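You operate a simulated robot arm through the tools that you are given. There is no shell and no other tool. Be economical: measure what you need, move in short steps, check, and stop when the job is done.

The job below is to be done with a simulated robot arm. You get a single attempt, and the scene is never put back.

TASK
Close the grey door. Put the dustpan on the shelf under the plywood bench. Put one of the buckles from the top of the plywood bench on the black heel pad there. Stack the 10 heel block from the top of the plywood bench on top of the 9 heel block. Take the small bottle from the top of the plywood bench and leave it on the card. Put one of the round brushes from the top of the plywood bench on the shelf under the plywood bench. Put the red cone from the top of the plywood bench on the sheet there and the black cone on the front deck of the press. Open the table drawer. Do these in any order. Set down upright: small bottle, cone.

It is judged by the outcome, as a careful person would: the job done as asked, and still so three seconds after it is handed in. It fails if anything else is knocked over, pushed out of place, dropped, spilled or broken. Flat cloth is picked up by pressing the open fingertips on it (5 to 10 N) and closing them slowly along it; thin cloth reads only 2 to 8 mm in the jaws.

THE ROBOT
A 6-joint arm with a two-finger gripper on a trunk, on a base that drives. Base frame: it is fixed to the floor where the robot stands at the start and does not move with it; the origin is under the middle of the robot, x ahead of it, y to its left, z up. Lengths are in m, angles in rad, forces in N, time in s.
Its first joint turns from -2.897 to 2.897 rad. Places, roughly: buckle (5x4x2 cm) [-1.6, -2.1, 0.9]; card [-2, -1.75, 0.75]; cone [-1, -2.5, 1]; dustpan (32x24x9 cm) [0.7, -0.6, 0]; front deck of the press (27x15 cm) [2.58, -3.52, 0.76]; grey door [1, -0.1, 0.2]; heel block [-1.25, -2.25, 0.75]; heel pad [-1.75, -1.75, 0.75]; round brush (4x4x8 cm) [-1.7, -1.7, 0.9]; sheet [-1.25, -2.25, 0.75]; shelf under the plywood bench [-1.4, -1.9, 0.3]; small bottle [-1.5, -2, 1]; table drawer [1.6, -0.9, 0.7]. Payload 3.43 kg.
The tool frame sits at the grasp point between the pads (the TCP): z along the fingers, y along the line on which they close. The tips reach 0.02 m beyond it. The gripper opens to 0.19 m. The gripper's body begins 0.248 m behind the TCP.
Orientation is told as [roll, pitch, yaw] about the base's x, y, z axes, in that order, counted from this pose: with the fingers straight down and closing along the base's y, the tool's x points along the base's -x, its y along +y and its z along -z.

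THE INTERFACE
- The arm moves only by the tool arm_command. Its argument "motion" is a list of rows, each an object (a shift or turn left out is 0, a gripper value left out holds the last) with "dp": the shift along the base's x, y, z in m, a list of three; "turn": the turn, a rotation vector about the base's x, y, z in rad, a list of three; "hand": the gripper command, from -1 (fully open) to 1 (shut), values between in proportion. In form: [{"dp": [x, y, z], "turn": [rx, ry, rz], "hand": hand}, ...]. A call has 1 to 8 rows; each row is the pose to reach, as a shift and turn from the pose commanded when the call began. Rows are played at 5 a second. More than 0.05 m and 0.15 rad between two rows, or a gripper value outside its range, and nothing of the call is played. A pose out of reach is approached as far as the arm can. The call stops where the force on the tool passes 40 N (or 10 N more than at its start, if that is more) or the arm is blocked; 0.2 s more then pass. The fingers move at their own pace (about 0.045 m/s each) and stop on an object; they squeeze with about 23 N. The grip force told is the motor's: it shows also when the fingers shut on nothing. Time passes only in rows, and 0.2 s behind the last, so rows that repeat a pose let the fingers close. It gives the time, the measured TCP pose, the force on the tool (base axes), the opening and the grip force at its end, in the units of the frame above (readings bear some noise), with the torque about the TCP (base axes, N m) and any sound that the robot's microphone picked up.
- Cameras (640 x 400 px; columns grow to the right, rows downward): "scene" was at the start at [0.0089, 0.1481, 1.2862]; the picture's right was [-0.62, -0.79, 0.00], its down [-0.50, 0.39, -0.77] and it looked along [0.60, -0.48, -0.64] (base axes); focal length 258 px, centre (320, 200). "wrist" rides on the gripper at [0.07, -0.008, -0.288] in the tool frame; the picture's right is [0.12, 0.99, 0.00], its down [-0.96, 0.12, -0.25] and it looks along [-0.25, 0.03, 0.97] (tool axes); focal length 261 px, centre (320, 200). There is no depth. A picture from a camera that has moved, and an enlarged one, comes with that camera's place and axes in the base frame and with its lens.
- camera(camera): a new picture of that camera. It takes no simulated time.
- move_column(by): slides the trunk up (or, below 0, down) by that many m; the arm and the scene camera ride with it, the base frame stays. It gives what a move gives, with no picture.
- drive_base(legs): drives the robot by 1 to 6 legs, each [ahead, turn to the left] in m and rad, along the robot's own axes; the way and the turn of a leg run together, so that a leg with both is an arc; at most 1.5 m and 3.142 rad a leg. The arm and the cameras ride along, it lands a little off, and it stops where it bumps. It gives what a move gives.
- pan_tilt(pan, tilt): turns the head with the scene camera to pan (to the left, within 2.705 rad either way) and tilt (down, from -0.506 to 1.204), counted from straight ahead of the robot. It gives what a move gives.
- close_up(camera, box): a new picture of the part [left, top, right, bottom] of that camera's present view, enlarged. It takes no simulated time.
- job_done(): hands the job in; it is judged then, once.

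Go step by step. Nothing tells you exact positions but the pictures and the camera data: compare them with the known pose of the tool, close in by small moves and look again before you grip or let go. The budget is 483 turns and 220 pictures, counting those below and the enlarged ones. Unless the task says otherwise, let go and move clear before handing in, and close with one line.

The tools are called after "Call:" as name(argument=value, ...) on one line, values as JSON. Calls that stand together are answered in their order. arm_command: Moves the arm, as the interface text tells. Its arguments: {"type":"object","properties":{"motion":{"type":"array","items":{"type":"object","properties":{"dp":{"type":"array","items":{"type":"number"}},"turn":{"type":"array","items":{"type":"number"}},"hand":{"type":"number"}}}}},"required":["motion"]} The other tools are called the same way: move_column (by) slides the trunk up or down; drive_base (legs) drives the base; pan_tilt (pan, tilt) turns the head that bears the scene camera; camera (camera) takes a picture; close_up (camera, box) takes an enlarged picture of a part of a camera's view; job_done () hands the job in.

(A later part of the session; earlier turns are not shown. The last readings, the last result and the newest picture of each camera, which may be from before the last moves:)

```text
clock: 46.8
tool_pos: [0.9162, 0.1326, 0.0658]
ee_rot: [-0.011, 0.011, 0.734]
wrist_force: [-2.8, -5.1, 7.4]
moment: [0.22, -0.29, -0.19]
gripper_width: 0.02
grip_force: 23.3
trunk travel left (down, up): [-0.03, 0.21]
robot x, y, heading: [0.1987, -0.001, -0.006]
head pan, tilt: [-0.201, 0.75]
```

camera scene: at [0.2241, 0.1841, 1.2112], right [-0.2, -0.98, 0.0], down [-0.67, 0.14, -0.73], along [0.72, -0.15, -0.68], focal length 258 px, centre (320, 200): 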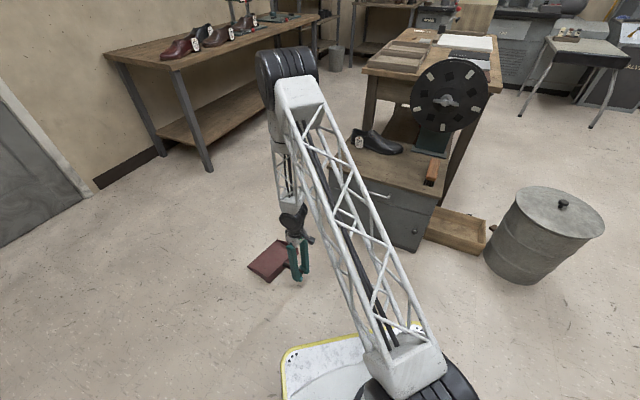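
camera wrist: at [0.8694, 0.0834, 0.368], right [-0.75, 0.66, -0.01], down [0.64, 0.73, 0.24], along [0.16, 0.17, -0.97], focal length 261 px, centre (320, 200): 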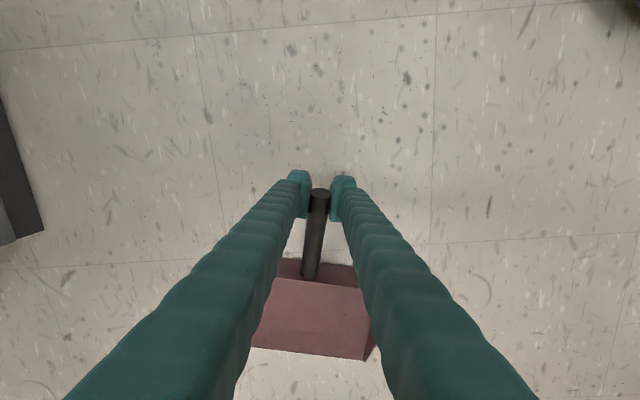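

It rests on the floor. I open, lift, and lean the tool 45° along the handle direction (≈42°).

Call:
arm_command(motion=[{"dp": [0, 0, 0.002], "hand": 0.2}, {"dp": [0, 0, 0.002]}, {"dp": [0, 0, 0.05]}, {"dp": [0, 0, 0.1]}, {"dp": [0, 0, 0.15], "turn": [0.067, -0.0743, 0]}, {"dp": [0, 0, 0.17], "turn": [0.161, -0.178, 0]}, {"dp": [0, 0, 0.18], "turn": [0.254, -0.282, 0]}, {"dp": [0, 0, 0.18], "turn": [0.334, -0.372, 0]}])

Call:
arm_command(motion=[{"dp": [0, 0, 0], "turn": [0.094, -0.104, 0]}, {"dp": [0, 0, 0], "turn": [0.19, -0.208, 0]}, {"dp": [0, 0, 0], "turn": [0.19, -0.208, 0]}])

Call:
camera(camera="wrist")

Call:
camera(camera="scene")

```text
clock: 48.8
tool_pos: [0.7422, 0.154, 0.2706]
ee_rot: [0.403, -0.163, 0.825]
wrist_force: [-1.1, -0.2, -0.9]
moment: [0.01, 0.0, -0.01]
gripper_width: 0.0759
grip_force: 0.1
out of reach, approached as far as the arm can: row 6, 7, 8
trunk travel left (down, up): [-0.03, 0.21]
robot x, y, heading: [0.2003, 0.0013, -0.008]
head pan, tilt: [-0.201, 0.75]
stopped in row 8: the arm was blocked; the commanded pose is now the measured one
```

```text
clock: 49.6
tool_pos: [0.7438, 0.1548, 0.2714]
ee_rot: [0.378, -0.444, 0.835]
wrist_force: [-0.3, 0.1, 0.9]
moment: [0.04, -0.02, -0.02]
gripper_width: 0.076
grip_force: 0.1
trunk travel left (down, up): [-0.03, 0.21]
robot x, y, heading: [0.2009, -0.0032, -0.001]
head pan, tilt: [-0.201, 0.75]
```

```text
186 pictures are left
camera wrist: at [0.7082, -0.0544, 0.4808], right [-0.86, 0.42, 0.28], down [0.49, 0.57, 0.66], along [0.12, 0.71, -0.7], focal length 261 px, centre (320, 200)
```

wrist: 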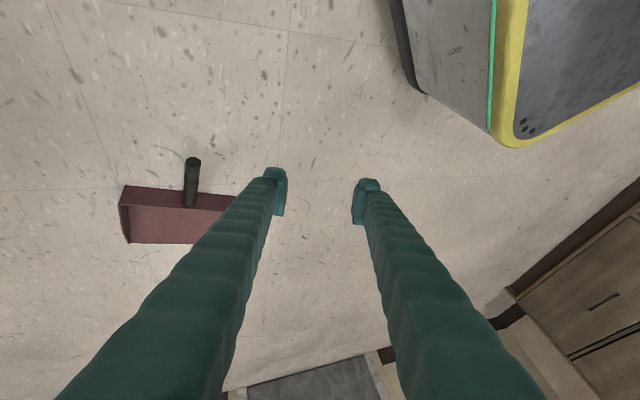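

```text
185 pictures are left
camera scene: at [0.2238, 0.1839, 1.2113], right [-0.2, -0.98, 0.0], down [-0.67, 0.14, -0.73], along [0.72, -0.15, -0.68], focal length 258 px, centre (320, 200)
```

scene: 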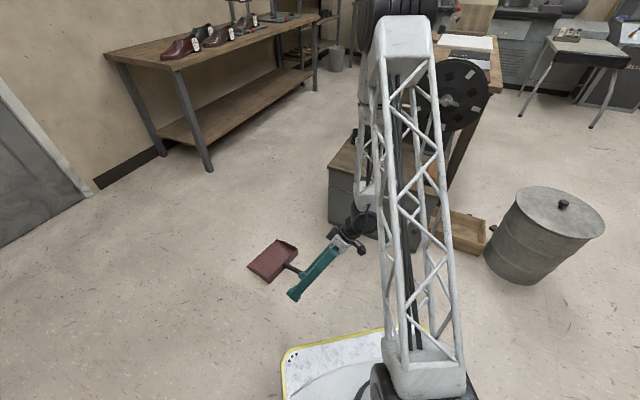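

The lean needs more distance, since the wrist sits behind the tool. I raise the tool, then back the robot to about (0.15,-0.55) facing 42°, in line with the handle.

Call:
arm_command(motion=[{"dp": [0, 0, 0.05]}, {"dp": [0, 0, 0.1]}, {"dp": [0, 0, 0.15]}, {"dp": [0, 0, 0.2]}, {"dp": [0, 0, 0.25]}, {"dp": [0, 0, 0.3]}])

Call:
drive_base(legs=[[0, 1.48], [-0.55, 0], [0, -0.75]])

Call:
pan_tilt(pan=0.25, tilt=0.7)

Call:
camera(camera="scene")

Call:
camera(camera="wrist")

```text
clock: 51.0
tool_pos: [0.7422, 0.1479, 0.5745]
ee_rot: [0.379, -0.441, 0.834]
wrist_force: [0.5, -0.5, -0.9]
moment: [0.11, 0.11, 0.04]
gripper_width: 0.0761
grip_force: 0.0
trunk travel left (down, up): [-0.03, 0.21]
robot x, y, heading: [0.2029, -0.0022, -0.004]
head pan, tilt: [-0.201, 0.75]
```

```text
clock: 59.9
tool_pos: [0.4503, -0.0874, 0.5757]
ee_rot: [0.379, -0.442, 1.498]
wrist_force: [0.2, -0.4, 0.2]
moment: [-0.02, 0.01, 0.0]
gripper_width: 0.076
grip_force: 0.1
trunk travel left (down, up): [-0.03, 0.21]
robot x, y, heading: [0.1143, -0.5422, 0.659]
head pan, tilt: [-0.201, 0.75]
```

```text
clock: 60.8
tool_pos: [0.4506, -0.0886, 0.5754]
ee_rot: [0.379, -0.444, 1.497]
wrist_force: [0.2, 0.8, -0.3]
moment: [-0.02, 0.01, 0.02]
gripper_width: 0.0759
grip_force: 0.0
trunk travel left (down, up): [-0.03, 0.21]
robot x, y, heading: [0.1182, -0.5365, 0.66]
head pan, tilt: [0.25, 0.7]
```

```text
184 pictures are left
camera scene: at [0.0006, -0.351, 1.2155], right [0.79, -0.61, 0.0], down [-0.4, -0.51, -0.76], along [0.47, 0.6, -0.64], focal length 258 px, centre (320, 200)
```

scene: 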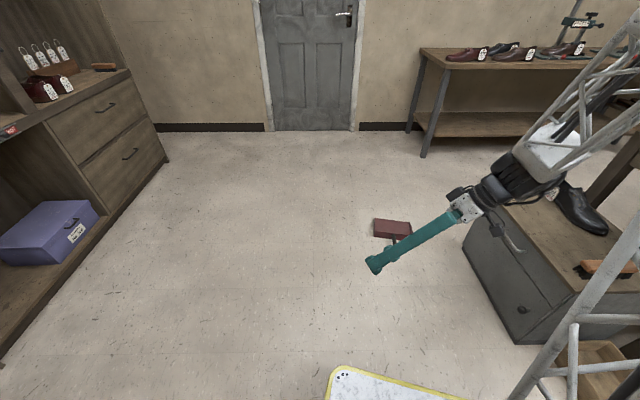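

```text
183 pictures are left
camera wrist: at [0.5519, -0.2742, 0.784], right [-0.94, -0.2, 0.28], down [0.04, 0.75, 0.66], along [-0.34, 0.63, -0.7], focal length 261 px, centre (320, 200)
```

wrist: 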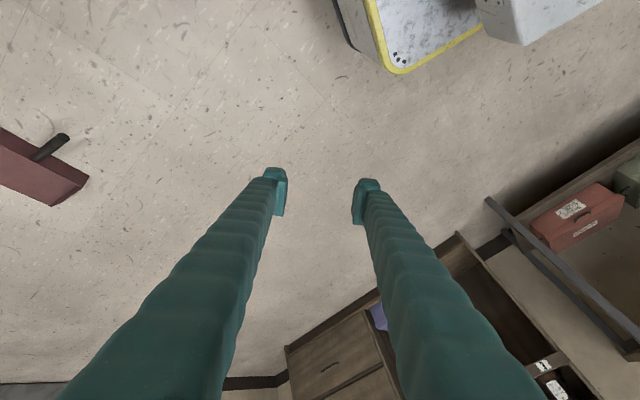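

Robot is now in line (az ≈40°) about 1.08 m from the handle. I swing the tool to the leaned orientation [0,-0.785,0.69], staying above the floor.

Call:
arm_command(motion=[{"dp": [0.0375, 0.0135, -0.0155], "turn": [0.0205, -0.056, -0.1265]}, {"dp": [0.075, 0.027, -0.031], "turn": [0.041, -0.1125, -0.253]}, {"dp": [0.1125, 0.0405, -0.047], "turn": [0.0615, -0.169, -0.3795]}, {"dp": [0.15, 0.054, -0.0625], "turn": [0.082, -0.225, -0.506]}, {"dp": [0.1875, 0.0675, -0.078], "turn": [0.1025, -0.281, -0.6325]}, {"dp": [0.225, 0.081, -0.094], "turn": [0.123, -0.3375, -0.759]}, {"dp": [0.2625, 0.0945, -0.109], "turn": [0.1435, -0.394, -0.8855]}, {"dp": [0.3, 0.108, -0.125], "turn": [0.164, -0.45, -1.012]}])

Call:
arm_command(motion=[{"dp": [0, 0, 0]}, {"dp": [0, 0, 0]}])

Call:
camera(camera="wrist")

```text
clock: 62.6
tool_pos: [0.7706, -0.0165, 0.4625]
ee_rot: [0.065, -0.761, 0.729]
wrist_force: [-0.1, 0.1, 0.2]
moment: [-0.07, 0.03, -0.05]
gripper_width: 0.076
grip_force: 0.1
out of reach, approached as far as the arm can: row 7, 8
trunk travel left (down, up): [-0.03, 0.21]
robot x, y, heading: [0.1156, -0.5363, 0.661]
head pan, tilt: [0.25, 0.7]
```

```text
clock: 63.2
tool_pos: [0.7705, -0.0169, 0.4622]
ee_rot: [0.064, -0.76, 0.731]
wrist_force: [0.1, 0.4, 0.8]
moment: [0.0, -0.02, -0.04]
gripper_width: 0.0761
grip_force: 0.1
trunk travel left (down, up): [-0.03, 0.21]
robot x, y, heading: [0.1171, -0.5402, 0.662]
head pan, tilt: [0.25, 0.7]
```

```text
182 pictures are left
camera wrist: at [0.6045, -0.2031, 0.6215], right [-0.76, 0.65, -0.04], down [0.32, 0.42, 0.85], along [0.57, 0.63, -0.53], focal length 261 px, centre (320, 200)
```

wrist: 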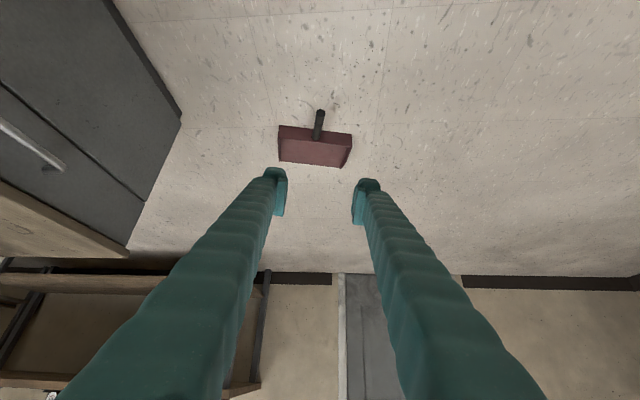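

Nearly there; I move to a pre-grasp along the tool axis behind the handle.

Call:
arm_command(motion=[{"dp": [0.015, 0.008, -0.04]}, {"dp": [0.03, 0.017, -0.08]}, {"dp": [0.045, 0.025, -0.12]}, {"dp": [0.06, 0.033, -0.16]}, {"dp": [0.075, 0.042, -0.2]}, {"dp": [0.09, 0.05, -0.24]}, {"dp": [0.09, 0.05, -0.24]}])

Call:
camera(camera="wrist")

```text
clock: 64.8
tool_pos: [0.866, 0.0469, 0.2329]
ee_rot: [0.133, -0.736, 0.67]
wrist_force: [-0.5, -0.5, 0.2]
moment: [-0.02, 0.01, 0.01]
gripper_width: 0.076
grip_force: 0.1
out of reach, approached as far as the arm can: row 1, 2, 3, 4, 5, 6, 7
trunk travel left (down, up): [-0.03, 0.21]
robot x, y, heading: [0.1171, -0.5428, 0.661]
head pan, tilt: [0.25, 0.7]
```

```text
181 pictures are left
camera wrist: at [0.7048, -0.141, 0.3963], right [-0.75, 0.66, 0.02], down [0.37, 0.4, 0.84], along [0.55, 0.63, -0.54], focal length 261 px, centre (320, 200)
```

wrist: 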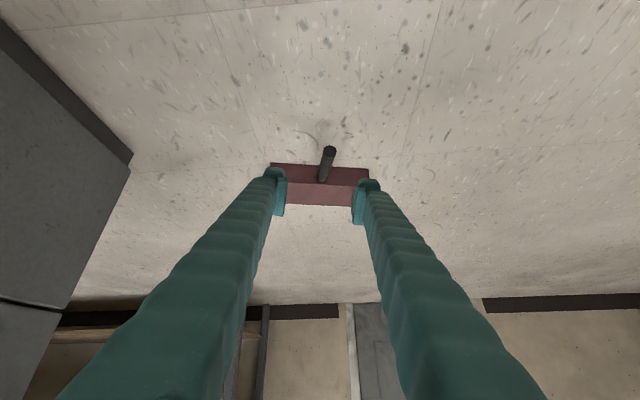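

The arm is too cramped near; I back the base 0.12 m so the leaned pose sits in its comfortable range.

Call:
drive_base(legs=[[-0.12, 0]])

Call:
arm_command(motion=[{"dp": [0.02, 0.016, 0]}, {"dp": [0.04, 0.032, 0]}, {"dp": [0.06, 0.048, 0]}, {"dp": [0.08, 0.065, 0]}, {"dp": [0.08, 0.065, 0]}])

Call:
camera(camera="wrist")

```text
clock: 66.0
tool_pos: [0.7733, -0.0302, 0.2317]
ee_rot: [0.134, -0.738, 0.664]
wrist_force: [-0.7, 0.4, -0.2]
moment: [0.0, -0.01, 0.03]
gripper_width: 0.076
grip_force: 0.1
trunk travel left (down, up): [-0.03, 0.21]
robot x, y, heading: [0.0213, -0.6157, 0.657]
head pan, tilt: [0.25, 0.7]
```

```text
clock: 67.2
tool_pos: [0.853, 0.0331, 0.2323]
ee_rot: [0.133, -0.737, 0.665]
wrist_force: [0.0, -0.4, -0.3]
moment: [0.01, -0.01, 0.03]
gripper_width: 0.0759
grip_force: 0.0
trunk travel left (down, up): [-0.03, 0.21]
robot x, y, heading: [0.0179, -0.616, 0.655]
head pan, tilt: [0.25, 0.7]
```

```text
180 pictures are left
camera wrist: at [0.6913, -0.1533, 0.3953], right [-0.75, 0.67, 0.02], down [0.37, 0.4, 0.84], along [0.55, 0.63, -0.54], focal length 261 px, centre (320, 200)
```

wrist: 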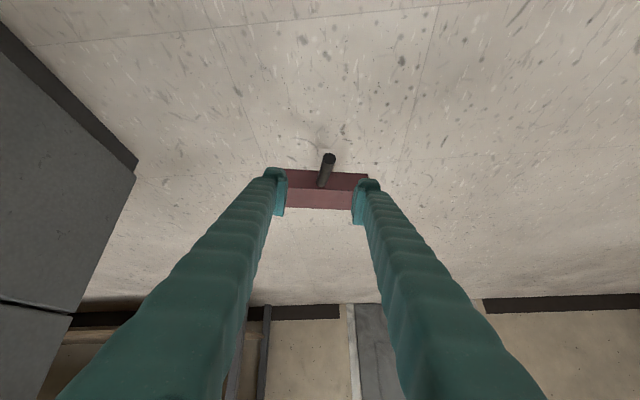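

I correct the small roll and come in along the tool axis to the handle at (0.95,0.16,0.075).

Call:
arm_command(motion=[{"dp": [0.015, 0.025, -0.02], "turn": [-0.04, -0.03, -0.017]}, {"dp": [0.03, 0.05, -0.04], "turn": [-0.0775, -0.061, -0.034]}, {"dp": [0.045, 0.07, -0.075], "turn": [-0.0775, -0.061, -0.034]}, {"dp": [0.065, 0.09, -0.11], "turn": [-0.0775, -0.061, -0.034]}, {"dp": [0.065, 0.09, -0.11], "turn": [-0.0775, -0.061, -0.034]}])

Call:
camera(camera="wrist")

```text
clock: 68.4
tool_pos: [0.9405, 0.1017, 0.1225]
ee_rot: [0.024, -0.73, 0.774]
wrist_force: [0.1, 0.1, 0.2]
moment: [0.0, -0.01, 0.02]
gripper_width: 0.0759
grip_force: 0.1
out of reach, approached as far as the arm can: row 1, 2, 3, 4, 5
trunk travel left (down, up): [-0.03, 0.21]
robot x, y, heading: [0.0194, -0.6093, 0.657]
head pan, tilt: [0.25, 0.7]
```

```text
179 pictures are left
camera wrist: at [0.777, -0.0799, 0.2901], right [-0.77, 0.64, -0.06], down [0.32, 0.46, 0.83], along [0.56, 0.62, -0.56], focal length 261 px, centre (320, 200)
```

wrist: 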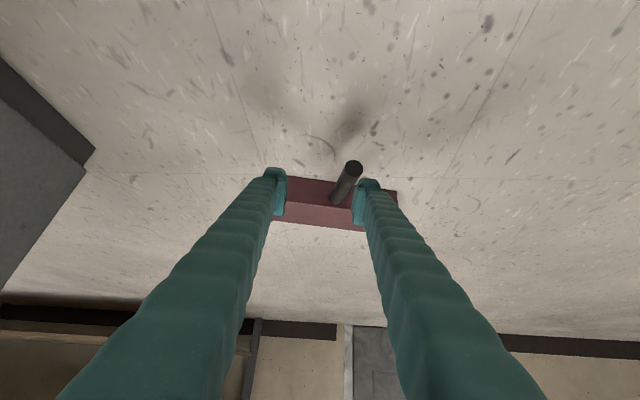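

The arm is near a wrist singularity at 45° lean. I reduce the lean to about 0.5 rad, which stays on the good side.

Call:
arm_command(motion=[{"dp": [0, 0, 0.03], "turn": [-0.084, 0.093, 0]}, {"dp": [-0.01, -0.01, 0.04], "turn": [-0.167, 0.186, 0]}, {"dp": [-0.01, -0.01, 0.04], "turn": [-0.167, 0.186, 0]}])

Call:
camera(camera="wrist")

```text
clock: 69.2
tool_pos: [0.9275, 0.0951, 0.162]
ee_rot: [0.044, -0.493, 0.766]
wrist_force: [-1.0, 0.5, -0.7]
moment: [-0.02, 0.01, 0.02]
gripper_width: 0.0759
grip_force: 0.1
out of reach, approached as far as the arm can: row 2, 3
trunk travel left (down, up): [-0.03, 0.21]
robot x, y, heading: [0.0213, -0.6146, 0.658]
head pan, tilt: [0.25, 0.7]
```

```text
178 pictures are left
camera wrist: at [0.7999, -0.0584, 0.3819], right [-0.78, 0.63, -0.02], down [0.45, 0.58, 0.68], along [0.44, 0.52, -0.74], focal length 261 px, centre (320, 200)
```

wrist: 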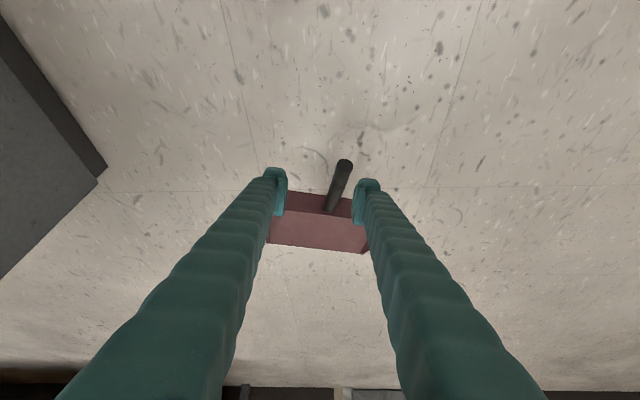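

The lateral offset persists, as if a wrist joint sits at a limit from the earlier blocked lean. I rise and return to vertical, then lean afresh from there.

Call:
arm_command(motion=[{"dp": [-0.02, -0.02, 0.04]}, {"dp": [-0.04, -0.04, 0.08], "turn": [-0.05, 0.056, 0]}, {"dp": [-0.06, -0.05, 0.12], "turn": [-0.1, 0.112, 0]}, {"dp": [-0.08, -0.06, 0.16], "turn": [-0.15, 0.168, 0]}, {"dp": [-0.1, -0.07, 0.2], "turn": [-0.2, 0.224, 0]}, {"dp": [-0.12, -0.09, 0.24], "turn": [-0.25, 0.28, 0]}, {"dp": [-0.14, -0.11, 0.28], "turn": [-0.3, 0.336, 0]}, {"dp": [-0.16, -0.13, 0.32], "turn": [-0.334, 0.372, 0]}])

Call:
camera(camera="scene")

```text
clock: 71.0
tool_pos: [0.7651, -0.0403, 0.4822]
ee_rot: [0.05, 0.02, 0.762]
wrist_force: [-0.6, 0.3, -1.1]
moment: [-0.03, 0.04, 0.0]
gripper_width: 0.0758
grip_force: 0.1
trunk travel left (down, up): [-0.03, 0.21]
robot x, y, heading: [0.0213, -0.6138, 0.655]
head pan, tilt: [0.25, 0.7]
```

```text
177 pictures are left
camera scene: at [-0.0939, -0.4241, 1.2154], right [0.79, -0.62, 0.0], down [-0.4, -0.51, -0.76], along [0.47, 0.6, -0.64], focal length 258 px, centre (320, 200)
```

scene: 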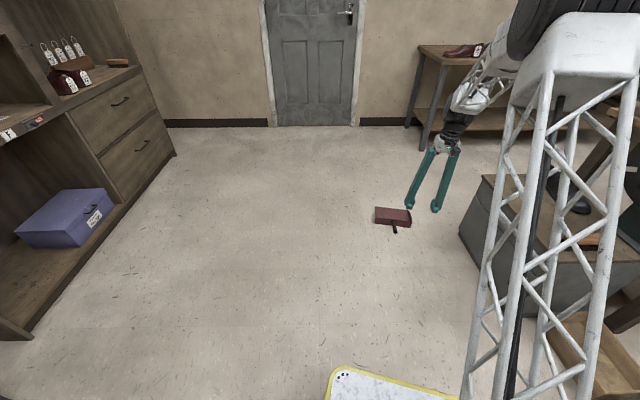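

Call:
arm_command(motion=[{"dp": [0, 0, 0], "turn": [0.083, -0.087, 0]}, {"dp": [0, 0, 0], "turn": [0.166, -0.174, 0]}, {"dp": [0, 0, 0], "turn": [0.249, -0.26, 0]}, {"dp": [0, 0, 0], "turn": [0.332, -0.347, 0]}, {"dp": [0, 0, 0], "turn": [0.415, -0.434, 0]}, {"dp": [0, 0, 0], "turn": [0.415, -0.434, 0]}])

Call:
camera(camera="scene")

```text
clock: 72.4
tool_pos: [0.7487, -0.0425, 0.4709]
ee_rot: [-0.008, -0.525, 0.927]
wrist_force: [1.0, 0.9, 0.5]
moment: [-0.26, 0.26, 0.05]
gripper_width: 0.0759
grip_force: 0.0
out of reach, approached as far as the arm can: row 5, 6
trunk travel left (down, up): [-0.03, 0.21]
robot x, y, heading: [0.02, -0.6127, 0.654]
head pan, tilt: [0.25, 0.7]
```

```text
176 pictures are left
camera scene: at [-0.0942, -0.4244, 1.2155], right [0.79, -0.62, 0.0], down [-0.4, -0.51, -0.76], along [0.47, 0.6, -0.64], focal length 258 px, centre (320, 200)
```

scene: 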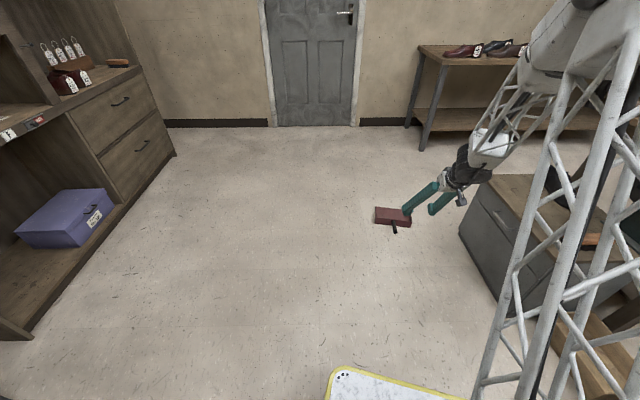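

The limit is where fingers align with the forearm. A modest lean of 0.35 rad will do; I set that and move over the handle.

Call:
arm_command(motion=[{"dp": [0.019, 0.0215, -0.037], "turn": [-0.053, 0.055, -0.01]}, {"dp": [0.039, 0.043, -0.0735], "turn": [-0.106, 0.11, -0.02]}, {"dp": [0.058, 0.0645, -0.11], "turn": [-0.159, 0.166, -0.03]}, {"dp": [0.0775, 0.086, -0.147], "turn": [-0.159, 0.166, -0.03]}, {"dp": [0.097, 0.1075, -0.184], "turn": [-0.159, 0.166, -0.03]}, {"dp": [0.116, 0.129, -0.22], "turn": [-0.159, 0.166, -0.03]}, {"dp": [0.1355, 0.15, -0.257], "turn": [-0.159, 0.166, -0.03]}, {"dp": [0.155, 0.172, -0.294], "turn": [-0.159, 0.166, -0.03]}])

Call:
camera(camera="wrist")

```text
clock: 74.2
tool_pos: [0.9236, 0.1382, 0.1898]
ee_rot: [0.047, -0.353, 0.732]
wrist_force: [-0.3, -0.1, 1.2]
moment: [-0.11, 0.16, 0.02]
gripper_width: 0.0759
grip_force: 0.1
trunk travel left (down, up): [-0.03, 0.21]
robot x, y, heading: [0.0185, -0.6186, 0.658]
head pan, tilt: [0.25, 0.7]
```

```text
175 pictures are left
camera wrist: at [0.8162, 0.0105, 0.4351], right [-0.76, 0.65, 0.0], down [0.54, 0.62, 0.57], along [0.37, 0.43, -0.82], focal length 261 px, centre (320, 200)
```

wrist: 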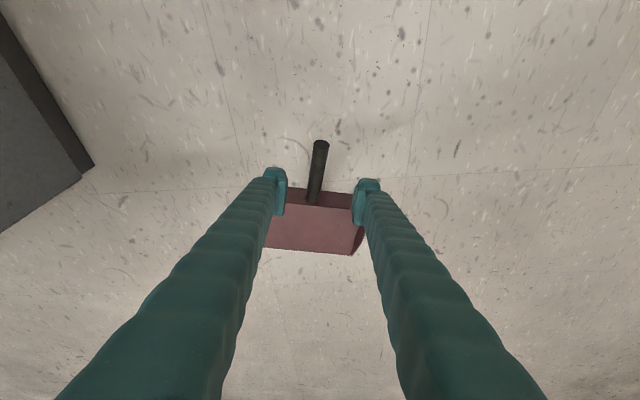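

Reachable and centred. I go down onto the handle and grip.

Call:
arm_command(motion=[{"dp": [0.012, 0.011, -0.039]}, {"dp": [0.024, 0.022, -0.078]}, {"dp": [0.036, 0.033, -0.114]}, {"dp": [0.036, 0.033, -0.114], "hand": 1}, {"dp": [0.036, 0.033, -0.114]}, {"dp": [0.036, 0.033, -0.114]}, {"dp": [0.036, 0.033, -0.114]}, {"dp": [0.036, 0.033, -0.114]}])

Call:
arm_command(motion=[{"dp": [0, 0, 0.01]}, {"dp": [0, 0, 0.02]}, {"dp": [0, 0, 0.04]}, {"dp": [0, 0, 0.06]}, {"dp": [0, 0, 0.06]}])

Call:
camera(camera="wrist")

```text
clock: 76.0
tool_pos: [0.9581, 0.172, 0.0728]
ee_rot: [0.048, -0.352, 0.732]
wrist_force: [1.0, 0.9, 0.1]
moment: [0.04, -0.04, -0.09]
gripper_width: 0.0229
grip_force: 23.3
trunk travel left (down, up): [-0.03, 0.21]
robot x, y, heading: [0.0212, -0.6158, 0.65]
head pan, tilt: [0.25, 0.7]
```

```text
clock: 77.2
tool_pos: [0.9563, 0.1708, 0.1318]
ee_rot: [0.05, -0.351, 0.731]
wrist_force: [-0.3, -0.7, -4.5]
moment: [-0.31, 0.3, 0.0]
gripper_width: 0.0228
grip_force: 22.9
trunk travel left (down, up): [-0.03, 0.21]
robot x, y, heading: [0.0201, -0.6137, 0.655]
head pan, tilt: [0.25, 0.7]
```

```text
174 pictures are left
camera wrist: at [0.849, 0.0429, 0.3779], right [-0.76, 0.65, 0.0], down [0.54, 0.62, 0.57], along [0.37, 0.43, -0.82], focal length 261 px, centre (320, 200)
```

wrist: 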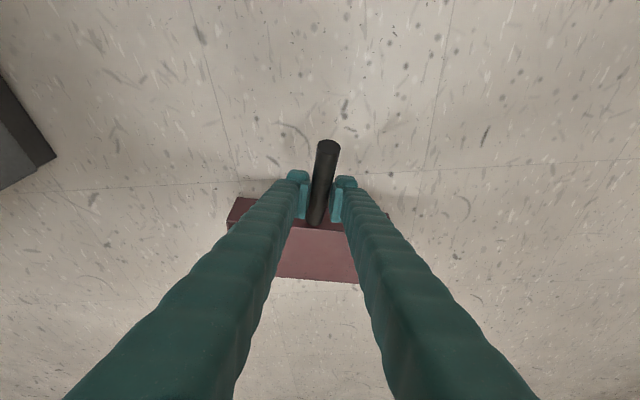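

Held well near the pan. I lift and retract slowly before driving.

Call:
arm_command(motion=[{"dp": [-0.005, -0.005, 0.03]}, {"dp": [-0.015, -0.014, 0.06]}, {"dp": [-0.03, -0.027, 0.09]}, {"dp": [-0.047, -0.042, 0.12]}, {"dp": [-0.064, -0.057, 0.15]}, {"dp": [-0.081, -0.073, 0.18]}, {"dp": [-0.098, -0.088, 0.21]}, {"dp": [-0.115, -0.104, 0.24]}])

Call:
arm_command(motion=[{"dp": [-0.02, -0.018, 0.02]}, {"dp": [-0.04, -0.036, 0.04]}, {"dp": [-0.06, -0.054, 0.06]}, {"dp": [-0.08, -0.072, 0.07]}, {"dp": [-0.1, -0.09, 0.08]}, {"dp": [-0.12, -0.108, 0.09]}])

Call:
camera(camera="wrist")

```text
clock: 79.0
tool_pos: [0.8406, 0.0651, 0.3741]
ee_rot: [0.05, -0.348, 0.733]
wrist_force: [-1.0, -0.3, -5.4]
moment: [-0.22, 0.24, 0.04]
gripper_width: 0.0229
grip_force: 23.1
trunk travel left (down, up): [-0.03, 0.21]
robot x, y, heading: [0.0236, -0.6139, 0.658]
head pan, tilt: [0.25, 0.7]
```

```text
clock: 80.4
tool_pos: [0.7208, -0.0417, 0.4651]
ee_rot: [0.049, -0.35, 0.735]
wrist_force: [-0.8, -0.1, -4.2]
moment: [-0.24, 0.27, -0.03]
gripper_width: 0.0229
grip_force: 23.0
trunk travel left (down, up): [-0.03, 0.21]
robot x, y, heading: [0.0176, -0.6144, 0.655]
head pan, tilt: [0.25, 0.7]
```

```text
173 pictures are left
camera wrist: at [0.6135, -0.1701, 0.7102], right [-0.76, 0.65, 0.0], down [0.54, 0.62, 0.57], along [0.37, 0.43, -0.82], focal length 261 px, centre (320, 200)
```

wrist: 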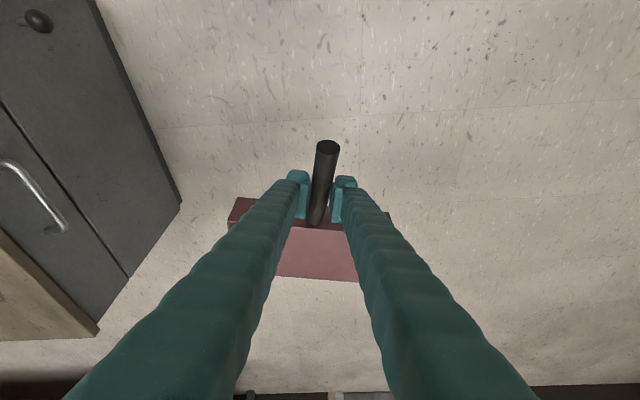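

No slip. I lift a bit more to clear the can, then drive round: back 0.3, turn right, back to about (-0.61,-0.33), turn to face the plywood bench.

Call:
arm_command(motion=[{"dp": [0, 0, 0.03]}, {"dp": [0, 0, 0.06]}, {"dp": [0, 0, 0.09]}, {"dp": [0, 0, 0.12]}, {"dp": [0, 0, 0.15]}])

Call:
drive_base(legs=[[-0.3, 0], [0, -1.533]])

Call:
pan_tilt(pan=-1.0, tilt=0.6)

Call:
camera(camera="scene")

```text
clock: 81.6
tool_pos: [0.7226, -0.042, 0.6164]
ee_rot: [0.048, -0.349, 0.733]
wrist_force: [0.5, -0.6, -5.0]
moment: [-0.29, 0.34, -0.01]
gripper_width: 0.0227
grip_force: 22.9
trunk travel left (down, up): [-0.03, 0.21]
robot x, y, heading: [0.0217, -0.6129, 0.658]
head pan, tilt: [0.25, 0.7]
```

```text
clock: 87.5
tool_pos: [0.3994, -1.4615, 0.6174]
ee_rot: [0.048, -0.35, -0.771]
wrist_force: [-0.1, -0.2, -4.5]
moment: [0.28, 0.31, -0.02]
gripper_width: 0.0227
grip_force: 22.8
trunk travel left (down, up): [-0.03, 0.21]
robot x, y, heading: [-0.2185, -0.7992, -0.848]
head pan, tilt: [0.25, 0.7]
```

```text
clock: 89.0
tool_pos: [0.3998, -1.4618, 0.6159]
ee_rot: [0.049, -0.351, -0.772]
wrist_force: [0.0, 0.6, -3.8]
moment: [0.27, 0.29, -0.02]
gripper_width: 0.023
grip_force: 22.8
trunk travel left (down, up): [-0.03, 0.21]
robot x, y, heading: [-0.2159, -0.7985, -0.851]
head pan, tilt: [-1.0, 0.6]
```

```text
172 pictures are left
camera scene: at [-0.13, -0.7038, 1.2241], right [-0.96, 0.27, 0.0], down [0.15, 0.54, -0.82], along [-0.23, -0.79, -0.57], focal length 258 px, centre (320, 200)
```

scene: 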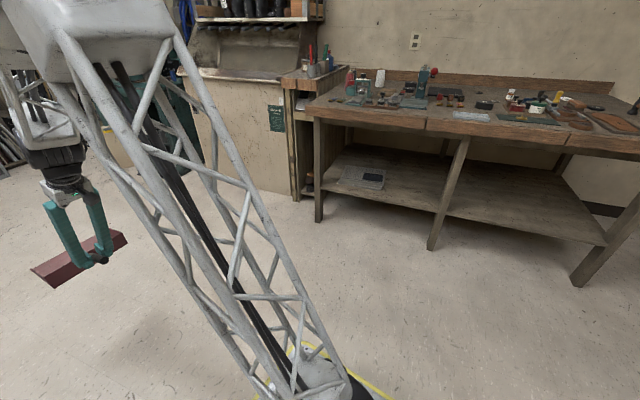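

The bench front line runs from (-0.53,-2.13) to (-1.79,-1.20); shelf at z≈0.27. I back to about (-0.62,-0.34) and turn to face its right half.

Call:
drive_base(legs=[[-0.6, 0], [0, -1.35]])

Call:
pan_tilt(pan=0.35, tilt=0.6)

Call:
camera(camera="scene")

Call:
camera(camera="wrist")

```text
clock: 95.9
tool_pos: [-1.155, -1.0693, 0.6169]
ee_rot: [0.05, -0.351, -2.166]
wrist_force: [-0.7, 0.5, -4.7]
moment: [0.31, -0.19, 0.0]
gripper_width: 0.0228
grip_force: 22.5
trunk travel left (down, up): [-0.03, 0.21]
robot x, y, heading: [-0.6102, -0.3443, -2.242]
head pan, tilt: [-1.0, 0.6]
```

```text
clock: 97.4
tool_pos: [-1.1556, -1.0682, 0.6165]
ee_rot: [0.049, -0.351, -2.167]
wrist_force: [-0.2, 0.6, -3.5]
moment: [0.35, -0.26, -0.02]
gripper_width: 0.0227
grip_force: 23.0
trunk travel left (down, up): [-0.03, 0.21]
robot x, y, heading: [-0.6114, -0.3414, -2.243]
head pan, tilt: [0.351, 0.6]
```

```text
171 pictures are left
camera scene: at [-0.4437, -0.5032, 1.2241], right [-0.95, 0.32, 0.0], down [0.18, 0.54, -0.82], along [-0.26, -0.78, -0.57], focal length 258 px, centre (320, 200)
```

scene: 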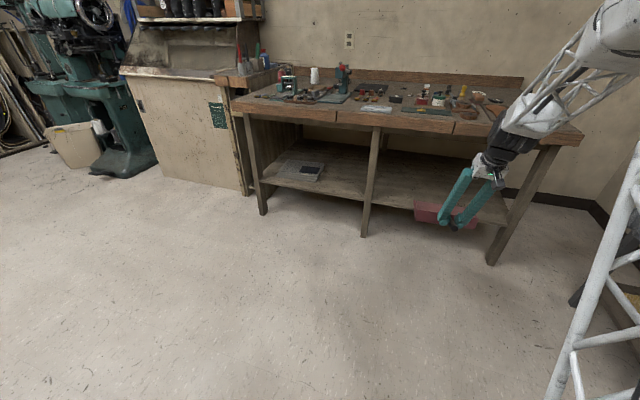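

```text
170 pictures are left
camera wrist: at [-1.0814, -0.9206, 0.862], right [0.89, -0.45, 0.0], down [-0.37, -0.73, 0.57], along [-0.25, -0.51, -0.82], focal length 261 px, centre (320, 200)
```

wrist: 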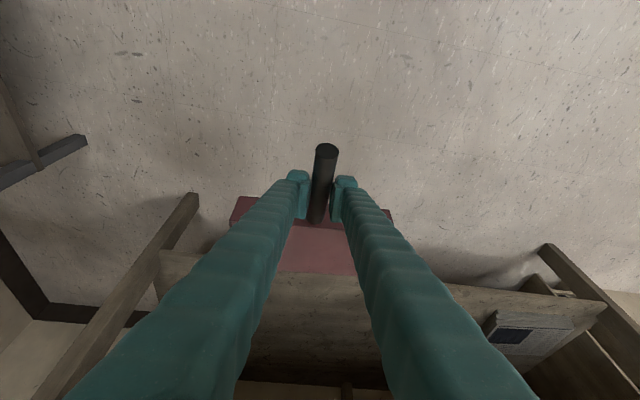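

I see the shelf edge clearly. I lower the pan to z≈0.42 while still clear of the bench, then drive ahead 0.3 m.

Call:
arm_command(motion=[{"dp": [0, 0, -0.03]}, {"dp": [0, 0, -0.06]}, {"dp": [0, 0, -0.09]}, {"dp": [0, 0, -0.12]}, {"dp": [0, 0, -0.15]}, {"dp": [0, 0, -0.18]}, {"dp": [0, 0, -0.195]}])

Call:
drive_base(legs=[[0.28, 0]])

Call:
camera(camera="wrist")

Call:
camera(camera="scene")

```text
clock: 99.0
tool_pos: [-1.155, -1.0667, 0.4219]
ee_rot: [0.048, -0.352, -2.164]
wrist_force: [0.6, 0.3, -2.7]
moment: [0.31, -0.22, 0.0]
gripper_width: 0.0229
grip_force: 23.5
trunk travel left (down, up): [-0.03, 0.21]
robot x, y, heading: [-0.6113, -0.3462, -2.242]
head pan, tilt: [0.351, 0.6]
```

```text
clock: 101.0
tool_pos: [-1.336, -1.288, 0.422]
ee_rot: [0.049, -0.352, -2.17]
wrist_force: [-0.7, -0.4, -5.1]
moment: [0.37, -0.25, -0.01]
gripper_width: 0.0229
grip_force: 23.0
trunk travel left (down, up): [-0.03, 0.21]
robot x, y, heading: [-0.7829, -0.5687, -2.245]
head pan, tilt: [0.351, 0.6]
```

```text
169 pictures are left
camera wrist: at [-1.2614, -1.1399, 0.6675], right [0.89, -0.45, 0.0], down [-0.38, -0.73, 0.57], along [-0.25, -0.51, -0.82], focal length 261 px, centre (320, 200)
```

wrist: 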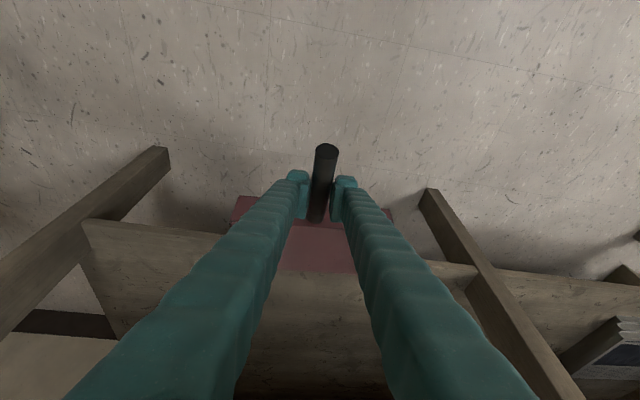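

```text
168 pictures are left
camera scene: at [-0.6224, -0.7264, 1.2241], right [-0.95, 0.32, 0.0], down [0.18, 0.54, -0.82], along [-0.26, -0.78, -0.57], focal length 258 px, centre (320, 200)
```

scene: 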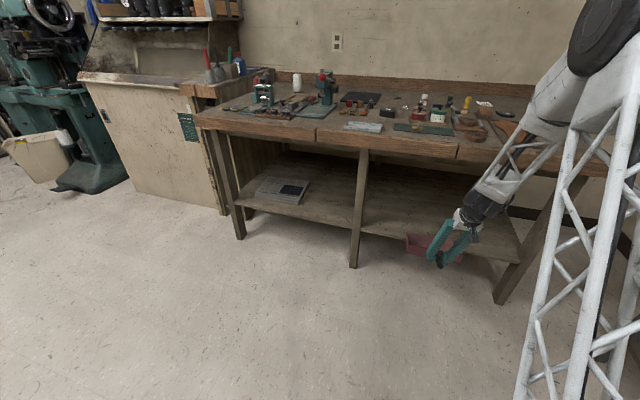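

Aligned between the legs. I advance 0.2 m over the shelf in small steps.

Call:
arm_command(motion=[{"dp": [-0.018, -0.024, 0]}, {"dp": [-0.036, -0.048, 0]}, {"dp": [-0.053, -0.072, 0]}, {"dp": [-0.071, -0.097, 0]}, {"dp": [-0.089, -0.121, 0]}, {"dp": [-0.107, -0.145, 0]}, {"dp": [-0.122, -0.165, 0]}])

Call:
camera(camera="wrist")

Call:
camera(camera="scene")

```text
clock: 102.6
tool_pos: [-1.4597, -1.4525, 0.4222]
ee_rot: [0.049, -0.351, -2.172]
wrist_force: [0.0, 0.4, -3.6]
moment: [0.34, -0.21, 0.0]
gripper_width: 0.023
grip_force: 22.8
trunk travel left (down, up): [-0.03, 0.21]
robot x, y, heading: [-0.7872, -0.5647, -2.246]
head pan, tilt: [0.351, 0.6]
```

```text
167 pictures are left
camera wrist: at [-1.3837, -1.305, 0.6678], right [0.89, -0.45, 0.0], down [-0.38, -0.73, 0.57], along [-0.25, -0.51, -0.82], focal length 261 px, centre (320, 200)
```

wrist: 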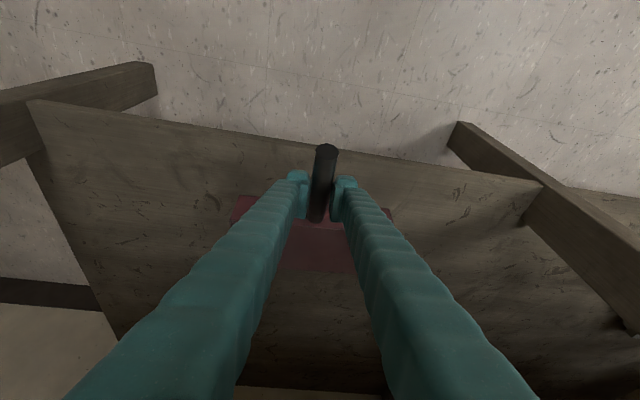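

```text
166 pictures are left
camera scene: at [-0.6223, -0.7263, 1.2241], right [-0.95, 0.32, 0.0], down [0.18, 0.54, -0.82], along [-0.26, -0.78, -0.57], focal length 258 px, centre (320, 200)
```

scene: 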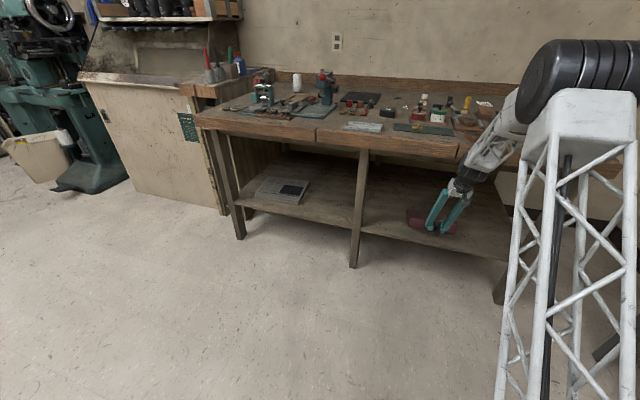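

The shelf edge is right under the TCP; the pan is inside. I lower it until it rests.

Call:
arm_command(motion=[{"dp": [0, 0, -0.02]}, {"dp": [0, 0, -0.04]}, {"dp": [0, 0, -0.06]}, {"dp": [0, 0, -0.068]}])

```text
clock: 103.6
tool_pos: [-1.4578, -1.4527, 0.354]
ee_rot: [0.049, -0.352, -2.171]
wrist_force: [1.9, 4.6, 9.9]
moment: [-0.41, 0.26, -0.03]
gripper_width: 0.0232
grip_force: 23.4
trunk travel left (down, up): [-0.03, 0.21]
robot x, y, heading: [-0.7874, -0.5664, -2.25]
head pan, tilt: [0.351, 0.6]
```

It rests. I open, withdraw behind the handle end, shut the fingers and push it further in.

Call:
arm_command(motion=[{"dp": [0, 0, 0.006], "hand": 0.2}, {"dp": [0, 0, 0.006]}, {"dp": [0.024, 0.032, 0.008]}, {"dp": [0.048, 0.064, 0.01]}, {"dp": [0.072, 0.097, 0.01]}, {"dp": [0.083, 0.113, 0.01], "hand": 1}, {"dp": [0.083, 0.113, 0.01]}, {"dp": [0.083, 0.113, 0.01]}])

Call:
camera(camera="wrist")

```text
clock: 105.4
tool_pos: [-1.3756, -1.339, 0.364]
ee_rot: [0.05, -0.351, -2.17]
wrist_force: [0.3, -0.1, -0.2]
moment: [0.0, -0.01, 0.0]
gripper_width: 0.0053
grip_force: 0.0
trunk travel left (down, up): [-0.03, 0.21]
robot x, y, heading: [-0.7858, -0.5697, -2.244]
head pan, tilt: [0.351, 0.6]
```

```text
165 pictures are left
camera wrist: at [-1.3007, -1.1918, 0.6095], right [0.89, -0.45, 0.0], down [-0.38, -0.73, 0.57], along [-0.26, -0.51, -0.82], focal length 261 px, centre (320, 200)
```

wrist: 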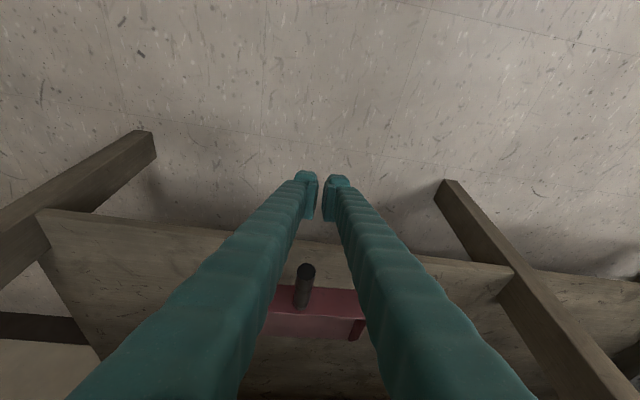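

Handle end is right at the shelf edge. I shift sideways to be centred on it and push about 5 cm.

Call:
arm_command(motion=[{"dp": [-0.016, 0.008, 0]}, {"dp": [-0.037, -0.02, 0]}, {"dp": [-0.058, -0.049, 0]}, {"dp": [-0.073, -0.069, 0]}, {"dp": [-0.085, -0.085, 0]}, {"dp": [-0.097, -0.101, 0]}, {"dp": [-0.108, -0.117, 0]}])

Call:
camera(camera="wrist")

```text
clock: 107.0
tool_pos: [-1.4817, -1.4557, 0.3644]
ee_rot: [0.049, -0.35, -2.171]
wrist_force: [1.4, 1.3, 0.6]
moment: [0.0, -0.07, 0.04]
gripper_width: 0.0
grip_force: 23.2
trunk travel left (down, up): [-0.03, 0.21]
robot x, y, heading: [-0.7903, -0.5647, -2.247]
head pan, tilt: [0.351, 0.6]
```

```text
164 pictures are left
camera wrist: at [-1.4072, -1.3082, 0.6093], right [0.89, -0.45, 0.0], down [-0.38, -0.73, 0.57], along [-0.25, -0.51, -0.82], focal length 261 px, centre (320, 200)
```

wrist: 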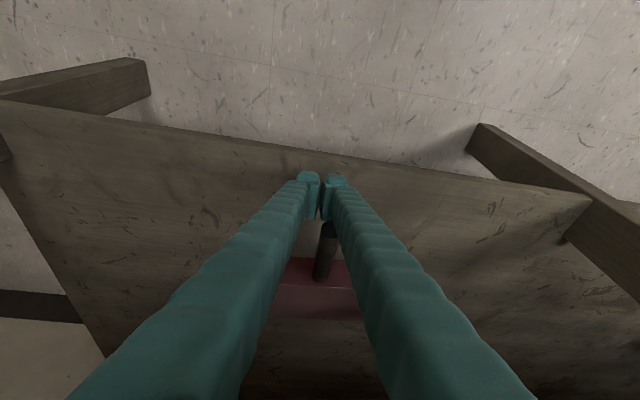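

The dustpan is now fully on the shelf. I withdraw, go upright and raise the column for the bench-top work.

Call:
arm_command(motion=[{"dp": [0.027, 0.036, 0]}, {"dp": [0.053, 0.072, 0]}, {"dp": [0.08, 0.109, 0]}, {"dp": [0.107, 0.145, 0]}, {"dp": [0.125, 0.169, 0.04], "turn": [0.058, -0.04, 0]}, {"dp": [0.14, 0.19, 0.08], "turn": [0.116, -0.08, 0]}, {"dp": [0.155, 0.21, 0.12], "turn": [0.174, -0.12, 0]}, {"dp": [0.17, 0.23, 0.16], "turn": [0.232, -0.16, 0]}])

Call:
arm_command(motion=[{"dp": [0, 0, 0.04]}, {"dp": [0, 0, 0.08]}, {"dp": [0, 0, 0.13]}, {"dp": [0, 0, 0.18]}, {"dp": [0, 0, 0.23]}, {"dp": [0, 0, 0.28]}, {"dp": [0, 0, 0.33]}, {"dp": [0, 0, 0.38]}])

Call:
move_column(by=0.15)

Call:
camera(camera="wrist")

Call:
camera(camera="scene")

```text
clock: 108.8
tool_pos: [-1.3146, -1.2284, 0.5253]
ee_rot: [0.05, -0.067, -2.172]
wrist_force: [-0.3, -0.4, -0.6]
moment: [0.08, 0.0, 0.01]
gripper_width: 0.0
grip_force: 22.7
trunk travel left (down, up): [-0.03, 0.21]
robot x, y, heading: [-0.7898, -0.5674, -2.244]
head pan, tilt: [0.351, 0.6]
```

```text
clock: 110.6
tool_pos: [-1.3116, -1.2261, 0.9014]
ee_rot: [0.047, -0.069, -2.171]
wrist_force: [-0.4, -0.4, 0.0]
moment: [0.07, -0.04, 0.01]
gripper_width: 0.0
grip_force: 22.7
trunk travel left (down, up): [-0.03, 0.21]
robot x, y, heading: [-0.7878, -0.5673, -2.246]
head pan, tilt: [0.351, 0.6]
```

```text
clock: 112.3
tool_pos: [-1.3115, -1.2261, 1.0524]
ee_rot: [0.049, -0.07, -2.172]
wrist_force: [0.3, 1.0, 0.1]
moment: [0.0, 0.0, 0.03]
gripper_width: 0.0
grip_force: 22.9
trunk travel left (down, up): [-0.18, 0.06]
robot x, y, heading: [-0.7884, -0.5682, -2.248]
head pan, tilt: [0.351, 0.6]
```

```text
163 pictures are left
camera wrist: at [-1.2795, -1.1398, 1.3337], right [0.89, -0.46, 0.04], down [-0.45, -0.84, 0.32], along [-0.11, -0.3, -0.95], focal length 261 px, centre (320, 200)
```

wrist: 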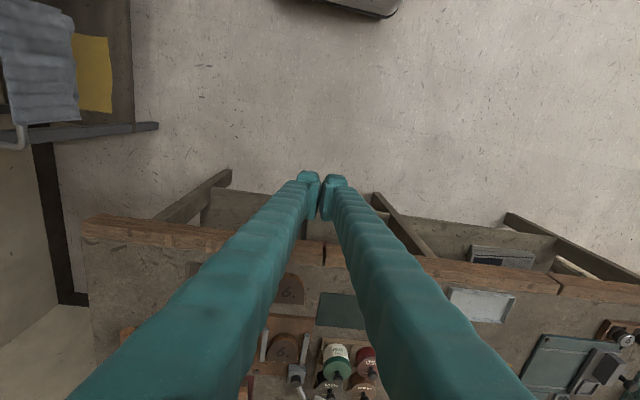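

```text
162 pictures are left
camera scene: at [-0.6223, -0.7262, 1.374], right [-0.95, 0.32, 0.0], down [0.18, 0.54, -0.82], along [-0.26, -0.78, -0.57], focal length 258 px, centre (320, 200)
```

scene: 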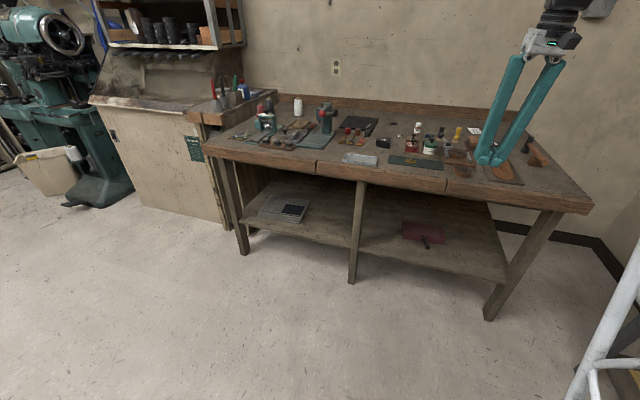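

Dustpan lies well on the shelf. Now I enlarge the bench top.

Call:
close_up(camera="scene", box=[200, 80, 400, 205])

Call:
close_up(camera="scene", box=[320, 100, 560, 250])

```text
3.20 times, centred on (300, 142) of scene
camera zoom: at [-0.6223, -0.7262, 1.374], right [-0.95, 0.32, 0.0], down [0.18, 0.54, -0.82], along [-0.26, -0.78, -0.57], focal length 827 px, centre (384, 384)
```

zoom: 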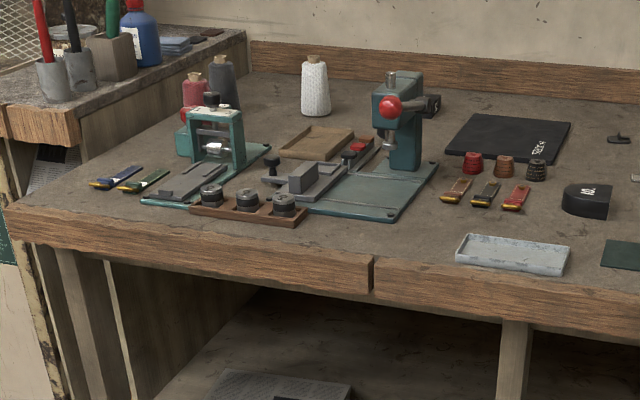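

```text
2.67 times, centred on (440, 175) of scene
camera zoom: at [-0.6223, -0.7262, 1.374], right [-0.95, 0.32, 0.0], down [0.18, 0.54, -0.82], along [-0.26, -0.78, -0.57], focal length 689 px, centre (0, 267)
```

zoom: 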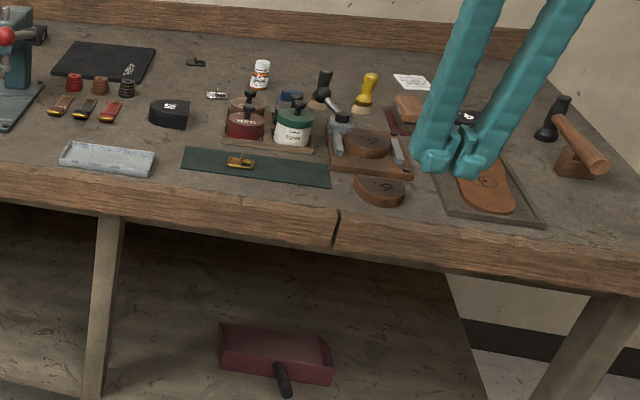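

Many small things are on the bench. I'll park the robot parallel to the bench (bench on my right) for side reach. First raise the tool high, then drive.

Call:
arm_command(motion=[{"dp": [0, 0, 0.05], "hand": -1}, {"dp": [0, 0, 0.1]}, {"dp": [0, 0, 0.15]}, {"dp": [0, 0, 0.2]}])

Call:
drive_base(legs=[[0, 0.113], [0.57, 0], [0, 1.5]])

Call:
pan_tilt(pan=-1.57, tilt=0.85)

Call:
camera(camera="scene")

```text
clock: 113.3
tool_pos: [-1.3128, -1.2238, 1.2566]
ee_rot: [0.049, -0.07, -2.172]
wrist_force: [0.0, -0.1, -0.1]
moment: [-0.03, 0.04, -0.01]
gripper_width: 0.0879
grip_force: 0.1
trunk travel left (down, up): [-0.18, 0.06]
robot x, y, heading: [-0.7855, -0.5658, -2.249]
head pan, tilt: [0.351, 0.6]
```

```text
clock: 121.0
tool_pos: [-0.4193, -1.5538, 1.2547]
ee_rot: [0.049, -0.068, -0.564]
wrist_force: [-0.8, -0.3, -0.8]
moment: [0.02, -0.01, 0.01]
gripper_width: 0.19
grip_force: 0.1
trunk travel left (down, up): [-0.18, 0.06]
robot x, y, heading: [-1.0942, -1.0488, -0.645]
head pan, tilt: [0.351, 0.6]
```

```text
clock: 122.9
tool_pos: [-0.4192, -1.5536, 1.2549]
ee_rot: [0.048, -0.068, -0.566]
wrist_force: [-0.3, -0.9, -0.7]
moment: [0.04, 0.01, -0.01]
gripper_width: 0.1902
grip_force: 0.0
trunk travel left (down, up): [-0.18, 0.06]
robot x, y, heading: [-1.0957, -1.0507, -0.651]
head pan, tilt: [-1.571, 0.85]
```

```text
159 pictures are left
camera scene: at [-1.0692, -0.9163, 1.3532], right [-0.8, 0.6, 0.0], down [0.45, 0.6, -0.66], along [-0.4, -0.53, -0.75], focal length 258 px, centre (320, 200)
```

scene: 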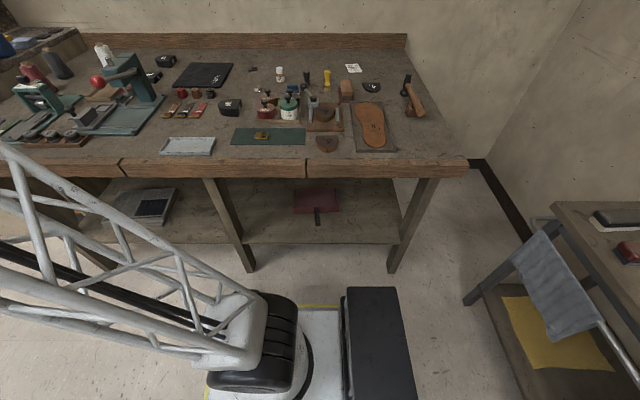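

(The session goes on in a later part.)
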